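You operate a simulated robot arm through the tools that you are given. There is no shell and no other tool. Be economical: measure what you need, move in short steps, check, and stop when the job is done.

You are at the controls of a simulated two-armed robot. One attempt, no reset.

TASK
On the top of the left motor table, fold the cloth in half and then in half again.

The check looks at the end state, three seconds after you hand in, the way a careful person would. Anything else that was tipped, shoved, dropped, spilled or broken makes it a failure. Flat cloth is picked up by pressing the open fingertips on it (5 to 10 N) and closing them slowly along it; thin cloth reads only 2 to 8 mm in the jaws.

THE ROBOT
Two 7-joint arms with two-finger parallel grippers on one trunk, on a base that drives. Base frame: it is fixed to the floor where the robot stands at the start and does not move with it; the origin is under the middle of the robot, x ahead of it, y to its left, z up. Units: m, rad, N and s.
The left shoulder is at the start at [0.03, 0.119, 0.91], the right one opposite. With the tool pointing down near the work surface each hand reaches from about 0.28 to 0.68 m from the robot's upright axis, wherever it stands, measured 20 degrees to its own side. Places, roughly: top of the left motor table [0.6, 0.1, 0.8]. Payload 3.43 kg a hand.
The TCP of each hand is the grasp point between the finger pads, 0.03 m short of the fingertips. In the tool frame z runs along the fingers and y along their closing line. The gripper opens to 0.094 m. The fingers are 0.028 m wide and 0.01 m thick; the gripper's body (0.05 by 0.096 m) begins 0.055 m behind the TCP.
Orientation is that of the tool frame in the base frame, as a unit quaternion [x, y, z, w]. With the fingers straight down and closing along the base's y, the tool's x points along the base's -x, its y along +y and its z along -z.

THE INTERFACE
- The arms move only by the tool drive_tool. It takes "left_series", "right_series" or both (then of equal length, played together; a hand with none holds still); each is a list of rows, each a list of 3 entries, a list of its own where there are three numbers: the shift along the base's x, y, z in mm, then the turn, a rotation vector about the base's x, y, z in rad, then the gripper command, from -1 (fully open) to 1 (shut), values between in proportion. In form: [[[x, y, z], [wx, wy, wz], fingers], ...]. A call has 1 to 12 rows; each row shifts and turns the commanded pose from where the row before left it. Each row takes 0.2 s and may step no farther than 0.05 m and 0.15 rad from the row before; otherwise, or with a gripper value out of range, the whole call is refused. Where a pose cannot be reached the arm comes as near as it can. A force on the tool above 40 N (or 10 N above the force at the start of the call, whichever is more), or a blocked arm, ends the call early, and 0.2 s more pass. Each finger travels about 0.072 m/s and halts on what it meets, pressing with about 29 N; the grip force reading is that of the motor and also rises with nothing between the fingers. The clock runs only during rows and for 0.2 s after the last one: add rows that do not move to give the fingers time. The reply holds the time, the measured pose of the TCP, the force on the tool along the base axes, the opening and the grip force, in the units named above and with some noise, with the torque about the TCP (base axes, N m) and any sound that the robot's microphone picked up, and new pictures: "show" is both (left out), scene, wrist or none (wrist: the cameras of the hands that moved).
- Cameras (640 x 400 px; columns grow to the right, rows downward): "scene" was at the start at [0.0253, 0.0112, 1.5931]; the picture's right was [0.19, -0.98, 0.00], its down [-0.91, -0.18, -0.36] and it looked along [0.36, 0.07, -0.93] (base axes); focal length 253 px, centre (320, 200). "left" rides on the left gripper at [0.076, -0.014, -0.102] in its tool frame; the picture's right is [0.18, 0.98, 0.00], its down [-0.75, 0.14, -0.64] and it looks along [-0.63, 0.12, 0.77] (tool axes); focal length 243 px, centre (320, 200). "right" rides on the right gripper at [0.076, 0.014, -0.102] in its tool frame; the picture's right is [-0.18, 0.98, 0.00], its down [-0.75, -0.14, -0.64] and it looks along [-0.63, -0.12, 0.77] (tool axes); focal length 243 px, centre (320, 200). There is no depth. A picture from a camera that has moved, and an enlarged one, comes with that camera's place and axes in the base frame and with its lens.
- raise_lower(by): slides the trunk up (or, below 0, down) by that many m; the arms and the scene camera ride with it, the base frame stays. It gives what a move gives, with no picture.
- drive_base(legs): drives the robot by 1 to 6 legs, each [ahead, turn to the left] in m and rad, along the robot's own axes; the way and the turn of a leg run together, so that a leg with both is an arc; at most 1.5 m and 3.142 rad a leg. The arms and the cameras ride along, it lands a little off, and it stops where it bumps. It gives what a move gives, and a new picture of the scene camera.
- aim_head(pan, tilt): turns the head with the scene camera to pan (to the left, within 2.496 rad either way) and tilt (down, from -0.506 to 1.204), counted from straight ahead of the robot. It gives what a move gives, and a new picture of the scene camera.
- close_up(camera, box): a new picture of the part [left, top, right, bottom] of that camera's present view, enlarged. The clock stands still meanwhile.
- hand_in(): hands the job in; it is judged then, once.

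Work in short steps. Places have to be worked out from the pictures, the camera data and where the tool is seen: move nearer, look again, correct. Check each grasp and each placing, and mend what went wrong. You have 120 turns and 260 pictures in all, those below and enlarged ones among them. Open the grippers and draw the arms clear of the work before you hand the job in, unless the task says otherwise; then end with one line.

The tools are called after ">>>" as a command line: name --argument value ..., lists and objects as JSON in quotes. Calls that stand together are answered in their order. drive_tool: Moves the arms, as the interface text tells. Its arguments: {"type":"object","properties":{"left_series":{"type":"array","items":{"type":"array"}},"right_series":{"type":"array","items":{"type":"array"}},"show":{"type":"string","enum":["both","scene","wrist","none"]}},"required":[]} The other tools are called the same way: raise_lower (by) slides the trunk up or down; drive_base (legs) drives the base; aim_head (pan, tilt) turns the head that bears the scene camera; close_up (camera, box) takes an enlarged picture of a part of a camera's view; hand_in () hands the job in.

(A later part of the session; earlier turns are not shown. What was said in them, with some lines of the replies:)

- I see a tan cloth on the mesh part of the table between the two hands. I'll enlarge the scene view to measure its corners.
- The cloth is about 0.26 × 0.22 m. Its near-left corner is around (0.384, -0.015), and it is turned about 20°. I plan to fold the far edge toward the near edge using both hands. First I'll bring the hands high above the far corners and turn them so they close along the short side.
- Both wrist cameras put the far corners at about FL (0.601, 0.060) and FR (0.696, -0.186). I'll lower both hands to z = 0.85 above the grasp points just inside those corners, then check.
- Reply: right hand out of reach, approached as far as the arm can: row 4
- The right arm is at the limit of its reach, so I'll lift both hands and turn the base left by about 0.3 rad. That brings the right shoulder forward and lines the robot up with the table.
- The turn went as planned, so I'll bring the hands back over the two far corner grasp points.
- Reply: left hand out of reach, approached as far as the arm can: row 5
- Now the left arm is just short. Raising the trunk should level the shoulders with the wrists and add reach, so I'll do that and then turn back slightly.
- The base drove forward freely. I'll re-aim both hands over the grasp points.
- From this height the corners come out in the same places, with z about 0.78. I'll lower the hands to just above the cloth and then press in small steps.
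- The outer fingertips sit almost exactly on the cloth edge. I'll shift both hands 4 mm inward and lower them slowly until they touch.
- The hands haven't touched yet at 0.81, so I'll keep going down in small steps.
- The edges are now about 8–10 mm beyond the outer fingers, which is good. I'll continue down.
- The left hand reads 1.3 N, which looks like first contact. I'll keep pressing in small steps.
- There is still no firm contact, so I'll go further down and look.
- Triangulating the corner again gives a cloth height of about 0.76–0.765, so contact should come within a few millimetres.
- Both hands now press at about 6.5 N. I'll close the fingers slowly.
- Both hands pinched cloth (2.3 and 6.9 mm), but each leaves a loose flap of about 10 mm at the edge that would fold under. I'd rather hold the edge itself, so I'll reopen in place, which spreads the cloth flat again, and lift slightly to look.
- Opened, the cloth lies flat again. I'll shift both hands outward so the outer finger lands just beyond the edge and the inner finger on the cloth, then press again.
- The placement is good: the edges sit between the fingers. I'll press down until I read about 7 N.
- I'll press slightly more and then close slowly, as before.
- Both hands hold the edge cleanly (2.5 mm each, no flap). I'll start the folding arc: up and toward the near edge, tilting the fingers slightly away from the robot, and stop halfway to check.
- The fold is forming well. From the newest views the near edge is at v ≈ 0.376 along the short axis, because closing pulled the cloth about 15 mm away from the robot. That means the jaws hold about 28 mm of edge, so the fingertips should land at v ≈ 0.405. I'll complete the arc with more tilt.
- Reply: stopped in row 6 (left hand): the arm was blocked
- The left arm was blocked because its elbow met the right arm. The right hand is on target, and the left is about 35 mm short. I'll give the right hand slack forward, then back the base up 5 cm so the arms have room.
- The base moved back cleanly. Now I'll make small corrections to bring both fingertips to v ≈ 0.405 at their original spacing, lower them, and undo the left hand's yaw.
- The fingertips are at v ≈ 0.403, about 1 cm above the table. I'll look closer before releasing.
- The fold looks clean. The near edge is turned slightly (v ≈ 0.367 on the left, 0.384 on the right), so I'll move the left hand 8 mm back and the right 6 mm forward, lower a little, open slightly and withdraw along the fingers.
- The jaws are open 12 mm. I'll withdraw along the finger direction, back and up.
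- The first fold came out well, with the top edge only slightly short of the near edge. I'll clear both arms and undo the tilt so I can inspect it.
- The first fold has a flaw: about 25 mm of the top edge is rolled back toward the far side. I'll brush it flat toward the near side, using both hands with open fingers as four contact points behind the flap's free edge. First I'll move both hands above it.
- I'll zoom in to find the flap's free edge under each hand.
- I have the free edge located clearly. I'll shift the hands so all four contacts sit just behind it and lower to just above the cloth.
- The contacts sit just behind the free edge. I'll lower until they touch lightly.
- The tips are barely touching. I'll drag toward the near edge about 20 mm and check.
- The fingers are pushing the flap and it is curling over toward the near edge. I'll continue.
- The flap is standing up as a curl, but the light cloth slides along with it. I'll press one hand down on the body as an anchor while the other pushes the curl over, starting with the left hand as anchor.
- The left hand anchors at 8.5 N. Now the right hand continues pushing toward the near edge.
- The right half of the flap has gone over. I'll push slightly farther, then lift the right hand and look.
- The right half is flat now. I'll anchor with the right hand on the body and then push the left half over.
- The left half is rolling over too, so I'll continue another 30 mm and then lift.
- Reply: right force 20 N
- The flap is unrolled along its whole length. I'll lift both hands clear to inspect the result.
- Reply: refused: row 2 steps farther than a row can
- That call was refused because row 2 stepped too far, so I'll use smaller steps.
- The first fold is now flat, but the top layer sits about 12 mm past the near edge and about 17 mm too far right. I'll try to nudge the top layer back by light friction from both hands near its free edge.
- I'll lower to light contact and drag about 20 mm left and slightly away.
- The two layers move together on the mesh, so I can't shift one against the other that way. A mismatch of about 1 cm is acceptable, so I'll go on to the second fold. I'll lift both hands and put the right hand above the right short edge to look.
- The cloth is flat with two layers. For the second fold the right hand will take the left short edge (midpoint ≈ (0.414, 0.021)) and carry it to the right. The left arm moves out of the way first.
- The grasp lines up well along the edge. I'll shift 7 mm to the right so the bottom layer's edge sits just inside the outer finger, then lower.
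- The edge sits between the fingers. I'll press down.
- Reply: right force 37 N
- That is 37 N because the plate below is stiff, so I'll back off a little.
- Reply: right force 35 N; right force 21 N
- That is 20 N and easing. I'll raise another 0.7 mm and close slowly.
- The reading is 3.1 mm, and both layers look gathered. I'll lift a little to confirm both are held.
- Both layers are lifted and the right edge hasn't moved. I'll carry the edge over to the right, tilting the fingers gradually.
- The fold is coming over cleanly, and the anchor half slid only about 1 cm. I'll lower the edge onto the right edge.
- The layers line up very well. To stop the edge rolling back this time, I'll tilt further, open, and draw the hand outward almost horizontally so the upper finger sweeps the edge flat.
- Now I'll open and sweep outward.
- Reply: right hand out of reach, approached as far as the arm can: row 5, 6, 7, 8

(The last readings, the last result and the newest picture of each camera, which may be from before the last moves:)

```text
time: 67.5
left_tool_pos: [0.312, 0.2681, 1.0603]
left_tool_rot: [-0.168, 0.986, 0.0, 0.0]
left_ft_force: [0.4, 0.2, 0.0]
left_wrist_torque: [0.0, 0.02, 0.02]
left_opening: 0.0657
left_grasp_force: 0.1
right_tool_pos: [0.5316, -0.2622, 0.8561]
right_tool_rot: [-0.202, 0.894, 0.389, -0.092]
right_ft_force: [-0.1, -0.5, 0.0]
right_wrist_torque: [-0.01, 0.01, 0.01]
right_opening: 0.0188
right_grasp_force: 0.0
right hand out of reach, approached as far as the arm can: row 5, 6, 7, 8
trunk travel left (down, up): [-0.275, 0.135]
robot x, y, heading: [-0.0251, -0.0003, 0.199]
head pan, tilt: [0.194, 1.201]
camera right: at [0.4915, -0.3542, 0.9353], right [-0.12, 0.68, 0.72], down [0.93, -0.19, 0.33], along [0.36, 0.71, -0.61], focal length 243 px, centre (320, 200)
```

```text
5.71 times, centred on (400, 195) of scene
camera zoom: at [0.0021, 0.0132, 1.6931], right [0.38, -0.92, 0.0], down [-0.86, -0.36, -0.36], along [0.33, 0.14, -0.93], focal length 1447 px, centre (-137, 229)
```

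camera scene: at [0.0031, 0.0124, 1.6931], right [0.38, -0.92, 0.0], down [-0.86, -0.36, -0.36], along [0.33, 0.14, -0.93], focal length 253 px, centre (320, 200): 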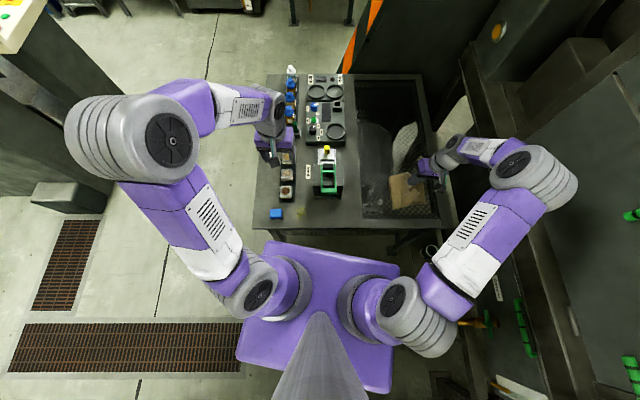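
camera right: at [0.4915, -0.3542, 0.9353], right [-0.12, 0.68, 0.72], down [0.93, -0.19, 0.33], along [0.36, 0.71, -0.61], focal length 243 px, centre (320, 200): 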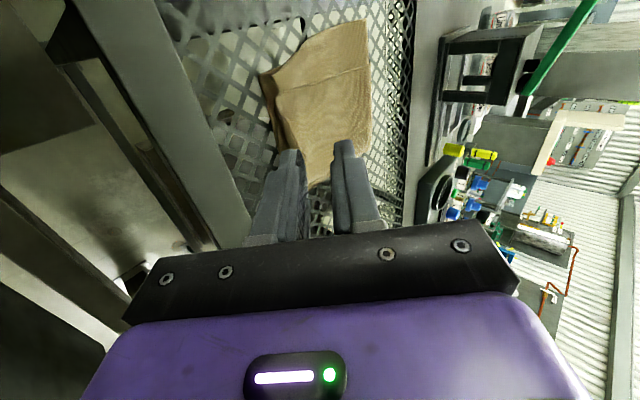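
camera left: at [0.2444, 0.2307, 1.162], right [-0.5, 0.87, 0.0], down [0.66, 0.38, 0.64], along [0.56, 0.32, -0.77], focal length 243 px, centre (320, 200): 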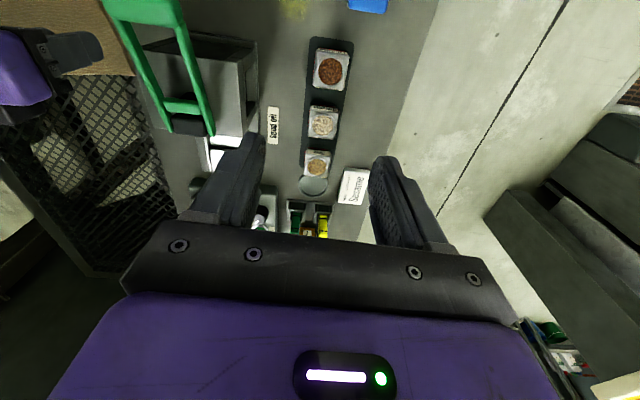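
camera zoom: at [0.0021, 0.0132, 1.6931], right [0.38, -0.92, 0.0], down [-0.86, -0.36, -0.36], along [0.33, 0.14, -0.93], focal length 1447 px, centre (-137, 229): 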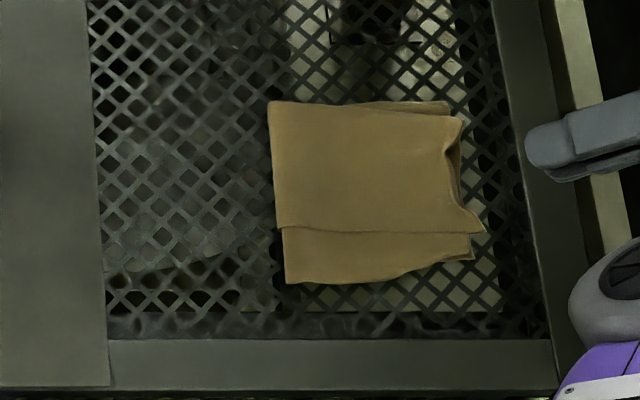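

The second fold lies flat as a neat quarter. I'll move the right hand up and clear, then check the result from closer.

>>> drive_tool --right_series '[[[-10, -10, 40], [-0.09, -0.0445, 0], 0.6], [[-10, -10, 40], [-0.09, -0.0445, 0], 0.6], [[-10, 0, 20], [-0.12, -0.06, 0], 0.6], [[-10, 0, 0], [-0.12, -0.06, 0], 0.6], [[-10, 0, 0], [-0.12, -0.06, 0], 0.6], [[-10, 0, 0], [-0.12, -0.06, 0], 0.6], [[-10, 0, 0], [-0.09, -0.045, 0], 0]]' --show "both"

>>> close_up --camera "scene" --box '[380, 170, 440, 215]'

```text
time: 69.0
left_tool_pos: [0.3123, 0.2683, 1.06]
left_tool_rot: [-0.168, 0.986, 0.0, -0.001]
left_ft_force: [-0.2, 0.0, -0.5]
left_wrist_torque: [-0.02, 0.02, -0.02]
left_opening: 0.0658
left_grasp_force: 0.1
right_tool_pos: [0.641, -0.3513, 0.9439]
right_tool_rot: [-0.22, 0.975, -0.007, 0.005]
right_ft_force: [0.3, -0.1, 0.2]
right_wrist_torque: [0.03, 0.04, 0.01]
right_opening: 0.0471
right_grasp_force: 0.1
right hand out of reach, approached as far as the arm can: row 1, 2, 3, 4, 5, 6, 7
trunk travel left (down, up): [-0.275, 0.135]
robot x, y, heading: [-0.0216, -0.001, 0.202]
head pan, tilt: [0.194, 1.201]
camera scene: at [0.0026, 0.0137, 1.6931], right [0.38, -0.92, 0.0], down [-0.86, -0.36, -0.36], along [0.33, 0.14, -0.93], focal length 253 px, centre (320, 200)
camera right: at [0.5644, -0.3689, 1.0449], right [-0.26, 0.97, -0.01], down [0.73, 0.21, 0.65], along [0.63, 0.16, -0.76], focal length 243 px, centre (320, 200)
```

scene: 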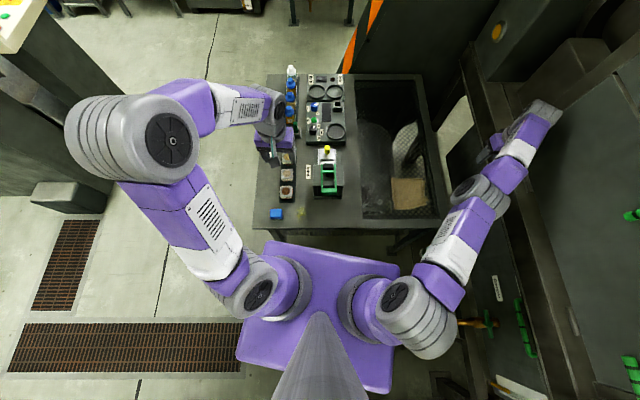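
right: 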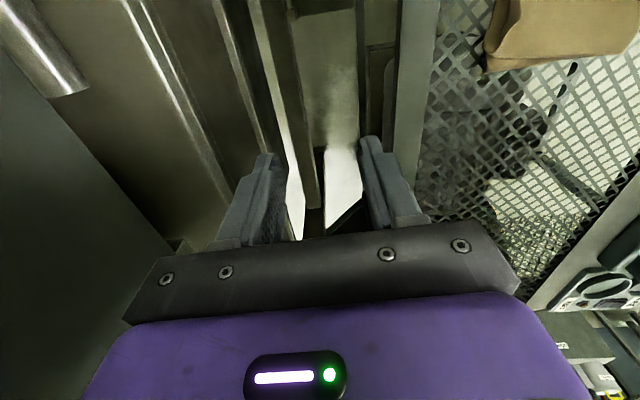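

```text
8.89 times, centred on (410, 192) of scene
camera zoom: at [0.0026, 0.0137, 1.6931], right [0.38, -0.92, 0.0], down [-0.86, -0.36, -0.36], along [0.33, 0.14, -0.93], focal length 2251 px, centre (-480, 267)
```

zoom: 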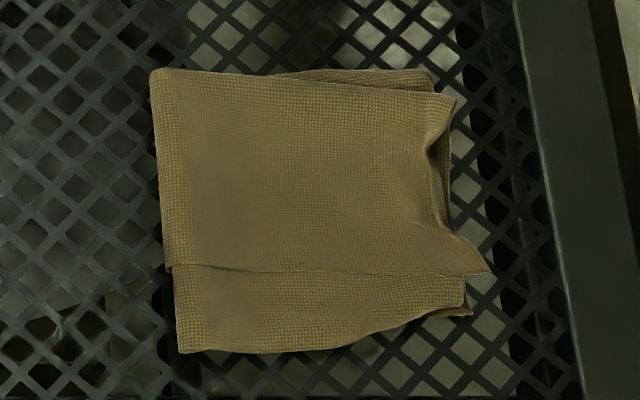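

The quarter is flat, but the first-fold layers look mismatched at the near edge. I'll put the right wrist camera above it to measure the overhang properly.

>>> drive_tool --right_series '[[[-30, 15, 10], [0, 0, 0], 0], [[-30, 20, 10], [0, 0, 0], 0], [[-30, 20, 10], [0, 0, 0], 0], [[-30, 20, 10], [0, 0, 0], 0], [[-25, 20, 10], [0, 0, 0], 0], [[0, 0, 0], [0, 0, 0], 0]]' --show "wrist"

```text
time: 70.5
left_tool_pos: [0.3113, 0.2679, 1.0594]
left_tool_rot: [-0.169, 0.986, 0.0, 0.001]
left_ft_force: [-1.8, 0.6, 0.3]
left_wrist_torque: [0.0, -0.02, -0.01]
left_opening: 0.0658
left_grasp_force: 0.0
right_tool_pos: [0.6527, -0.2993, 0.9977]
right_tool_rot: [-0.221, 0.975, -0.006, 0.004]
right_ft_force: [0.6, 0.3, 0.3]
right_wrist_torque: [-0.02, 0.01, -0.01]
right_opening: 0.0471
right_grasp_force: 0.1
right hand out of reach, approached as far as the arm can: row 1, 2, 3, 4, 5
trunk travel left (down, up): [-0.275, 0.135]
robot x, y, heading: [-0.0173, -0.0037, 0.201]
head pan, tilt: [0.194, 1.201]
camera right: at [0.5761, -0.3176, 1.0981], right [-0.26, 0.97, -0.01], down [0.73, 0.2, 0.65], along [0.63, 0.16, -0.76], focal length 243 px, centre (320, 200)
```

right: 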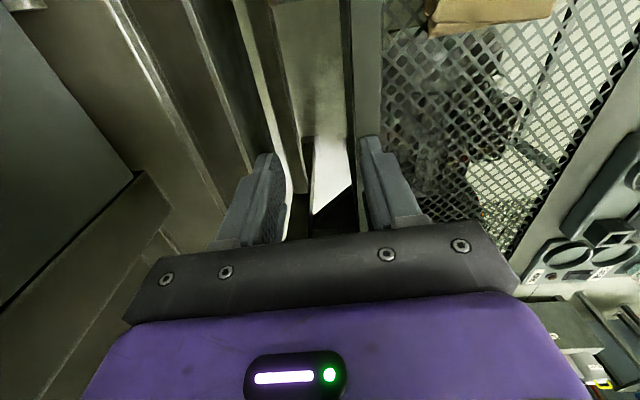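

The right arm has drifted into a stretched pose away from the commanded one. I'll test how it responds with a small move back toward the robot.

>>> drive_tool --right_series '[[[0, 0, 0], [0, 0, 0], 0], [[0, 0, 20], [0, 0, 0], 0], [[0, 0, 20], [0, 0, 0], 0]]' --show "scene"

```text
time: 71.2
left_tool_pos: [0.3107, 0.2679, 1.0609]
left_tool_rot: [-0.169, 0.986, -0.001, 0.001]
left_ft_force: [0.0, 0.8, -0.1]
left_wrist_torque: [0.01, -0.01, 0.01]
left_opening: 0.0656
left_grasp_force: 0.1
right_tool_pos: [0.6498, -0.2983, 1.0354]
right_tool_rot: [-0.222, 0.975, -0.006, 0.005]
right_ft_force: [1.2, -0.6, 0.2]
right_wrist_torque: [0.03, -0.02, -0.01]
right_opening: 0.0471
right_grasp_force: 0.1
trunk travel left (down, up): [-0.275, 0.135]
robot x, y, heading: [-0.0205, -0.0008, 0.201]
head pan, tilt: [0.194, 1.201]
camera scene: at [0.0019, 0.0137, 1.6931], right [0.38, -0.92, 0.0], down [-0.86, -0.36, -0.36], along [0.33, 0.14, -0.93], focal length 253 px, centre (320, 200)
```

scene: 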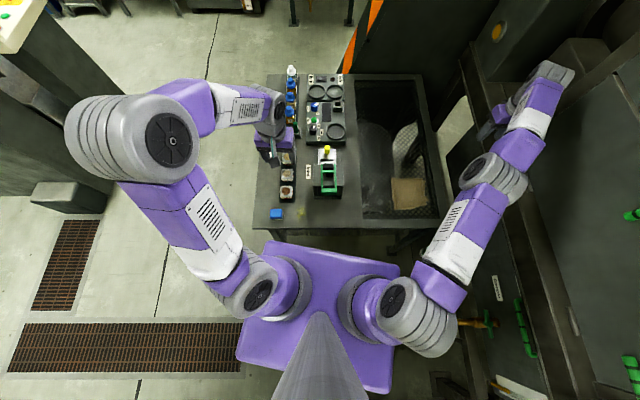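

The command follows again. I'll move inward step by step.

>>> drive_tool --right_series '[[[-30, 10, 0], [0, 0, 0], 0], [[-30, 10, 0], [0, 0, 0], 0], [[-30, 10, 0], [0, 0, 0], 0], [[-30, 10, 0], [0, 0, 0], 0]]' --show "scene"

```text
time: 72.2
left_tool_pos: [0.3122, 0.2684, 1.0603]
left_tool_rot: [-0.169, 0.986, 0.0, 0.001]
left_ft_force: [0.3, 0.4, 0.3]
left_wrist_torque: [0.03, 0.0, -0.02]
left_opening: 0.0659
left_grasp_force: 0.2
right_tool_pos: [0.5313, -0.2596, 1.0357]
right_tool_rot: [-0.221, 0.975, -0.007, 0.006]
right_ft_force: [0.0, 0.4, 1.6]
right_wrist_torque: [-0.03, 0.02, 0.02]
right_opening: 0.0472
right_grasp_force: 0.1
trunk travel left (down, up): [-0.275, 0.135]
robot x, y, heading: [-0.0196, -0.0079, 0.206]
head pan, tilt: [0.194, 1.201]
camera scene: at [0.0019, 0.0137, 1.6931], right [0.38, -0.92, 0.0], down [-0.86, -0.36, -0.36], along [0.33, 0.14, -0.93], focal length 253 px, centre (320, 200)
```

scene: 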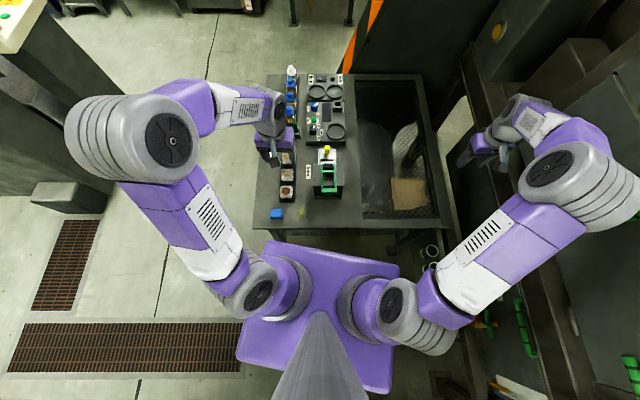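

It's working normally again. I'll bring the camera over the cloth.

>>> drive_tool --right_series '[[[5, 25, -20], [0, 0, 0], 0], [[5, 25, -20], [0, 0, 0], 0], [[5, 25, -20], [0, 0, 0], 0], [[0, 15, -20], [0, 0, 0], 0], [[0, 0, 0], [0, 0, 0], 0]]' --show "none"

>>> close_up --camera "right" --box '[200, 0, 480, 175]'

```text
time: 73.5
left_tool_pos: [0.311, 0.269, 1.0601]
left_tool_rot: [-0.17, 0.985, 0.0, 0.001]
left_ft_force: [1.0, 0.4, -0.7]
left_wrist_torque: [0.0, 0.01, 0.02]
left_opening: 0.0662
left_grasp_force: 0.1
right_tool_pos: [0.5463, -0.1674, 0.9559]
right_tool_rot: [-0.22, 0.975, -0.007, 0.005]
right_ft_force: [0.3, 0.1, -0.3]
right_wrist_torque: [0.01, -0.01, 0.01]
right_opening: 0.047
right_grasp_force: 0.0
trunk travel left (down, up): [-0.275, 0.135]
robot x, y, heading: [-0.0213, -0.0011, 0.201]
head pan, tilt: [0.194, 1.201]
```

```text
2.29 times, centred on (340, 88) of right
camera zoom: at [0.4701, -0.1862, 1.0565], right [-0.26, 0.97, -0.01], down [0.73, 0.2, 0.65], along [0.63, 0.16, -0.76], focal length 555 px, centre (274, 457)
```

zoom: 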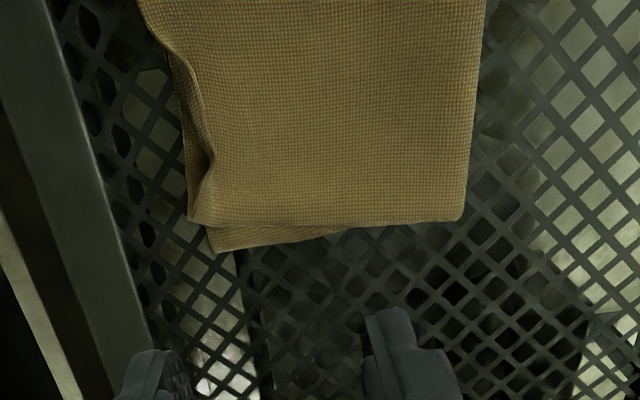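

>>> drive_tool --right_series '[[[-30, -5, 10], [0, 0, 0], 0], [[-30, -5, 10], [0, 0, 0], 0], [[-25, -5, 10], [0, 0, 0], 0], [[0, 0, 0], [0, 0, 0], 0]]' --show "none"

>>> close_up --camera "right" --box '[200, 0, 480, 175]'

```text
time: 74.5
left_tool_pos: [0.3112, 0.2694, 1.0594]
left_tool_rot: [-0.169, 0.986, 0.0, 0.0]
left_ft_force: [0.5, 1.1, 0.7]
left_wrist_torque: [0.01, -0.01, -0.03]
left_opening: 0.066
left_grasp_force: 0.1
right_tool_pos: [0.4608, -0.1844, 0.985]
right_tool_rot: [-0.22, 0.975, -0.007, 0.006]
right_ft_force: [-0.3, 0.4, 0.1]
right_wrist_torque: [0.02, 0.01, 0.0]
right_opening: 0.047
right_grasp_force: 0.1
trunk travel left (down, up): [-0.275, 0.135]
robot x, y, heading: [-0.0201, -0.0019, 0.201]
head pan, tilt: [0.194, 1.201]
```

```text
2.29 times, centred on (340, 88) of right
camera zoom: at [0.3848, -0.2026, 1.0868], right [-0.26, 0.97, -0.01], down [0.73, 0.2, 0.65], along [0.63, 0.16, -0.76], focal length 555 px, centre (274, 457)
```

zoom: 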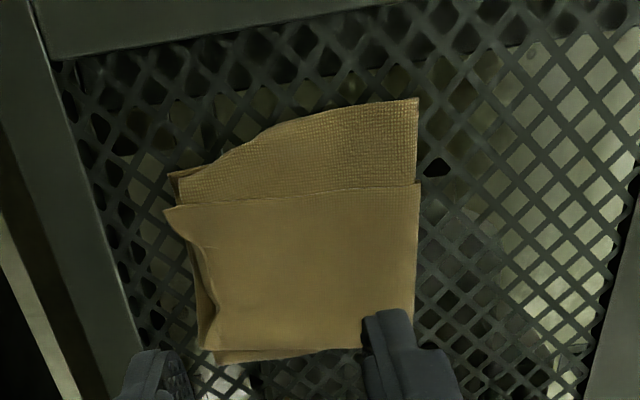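

The four corners are stacked within about 2 cm at the near-right. The layers lie flat and the cloth is about half size both ways, with an uneven inner ledge at the near edge. Unfolding the whole stack would risk more than it gains, so I'll accept it and draw the right arm clear.

>>> drive_tool --right_series '[[[-10, -30, 5], [0, 0, 0], 0], [[-10, -30, 5], [0, 0, 0], 0], [[-10, -30, 0], [0, 0, 0], 0], [[-10, -25, 0], [0, 0, 0], 0], [[0, 0, 0], [0, 0, 0], -0.5], [[0, 0, 0], [0, 0, 0], -0.5]]' --show "scene"

>>> close_up --camera "scene" --box '[250, 60, 470, 240]'

```text
time: 75.8
left_tool_pos: [0.3118, 0.2686, 1.0586]
left_tool_rot: [-0.169, 0.986, 0.0, 0.001]
left_ft_force: [-0.1, 0.0, -0.6]
left_wrist_torque: [-0.01, 0.05, 0.0]
left_opening: 0.0657
left_grasp_force: 0.0
right_tool_pos: [0.4228, -0.2984, 0.9948]
right_tool_rot: [-0.221, 0.975, -0.007, 0.004]
right_ft_force: [-1.6, 0.5, -1.0]
right_wrist_torque: [-0.01, 0.02, 0.0]
right_opening: 0.0705
right_grasp_force: 0.1
trunk travel left (down, up): [-0.275, 0.135]
robot x, y, heading: [-0.0216, -0.0014, 0.201]
head pan, tilt: [0.194, 1.201]
camera scene: at [0.0023, 0.0133, 1.6931], right [0.38, -0.92, 0.0], down [-0.86, -0.36, -0.36], along [0.33, 0.14, -0.93], focal length 253 px, centre (320, 200)
```

scene: 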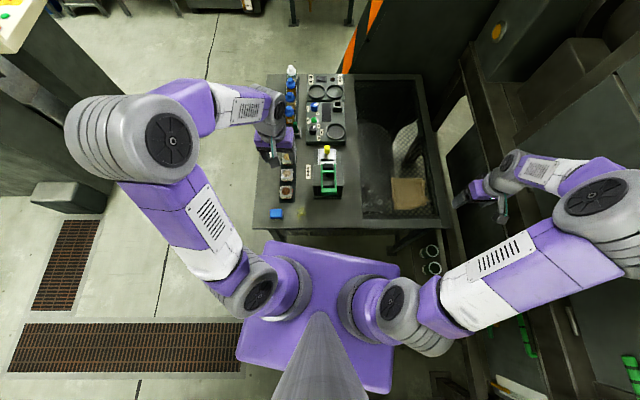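

```text
2.22 times, centred on (360, 150) of scene
camera zoom: at [0.0023, 0.0133, 1.6931], right [0.38, -0.92, 0.0], down [-0.86, -0.36, -0.36], along [0.33, 0.14, -0.93], focal length 563 px, centre (231, 311)
```

zoom: 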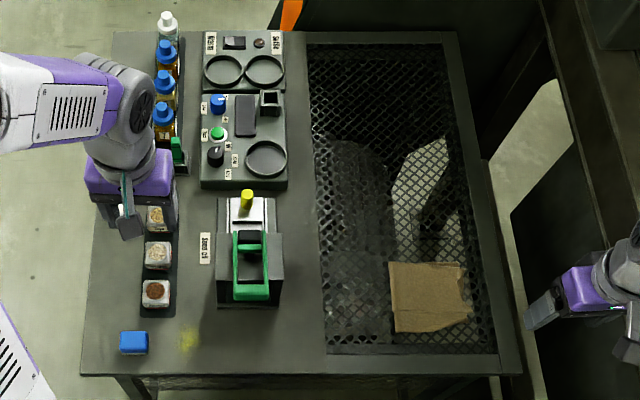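

The cloth lies as a flat four-layer quarter, nothing else on the table has moved, and both grippers are open and clear. I'm handing in.

>>> hand_in

```text
The job is handed in.
```

I folded the cloth in half twice on the left motor table and handed it in. It lies flat in four layers, but the first fold is uneven: two layers stick out past the others at the near edge, by about 12 mm at one end and 40 mm at the other.
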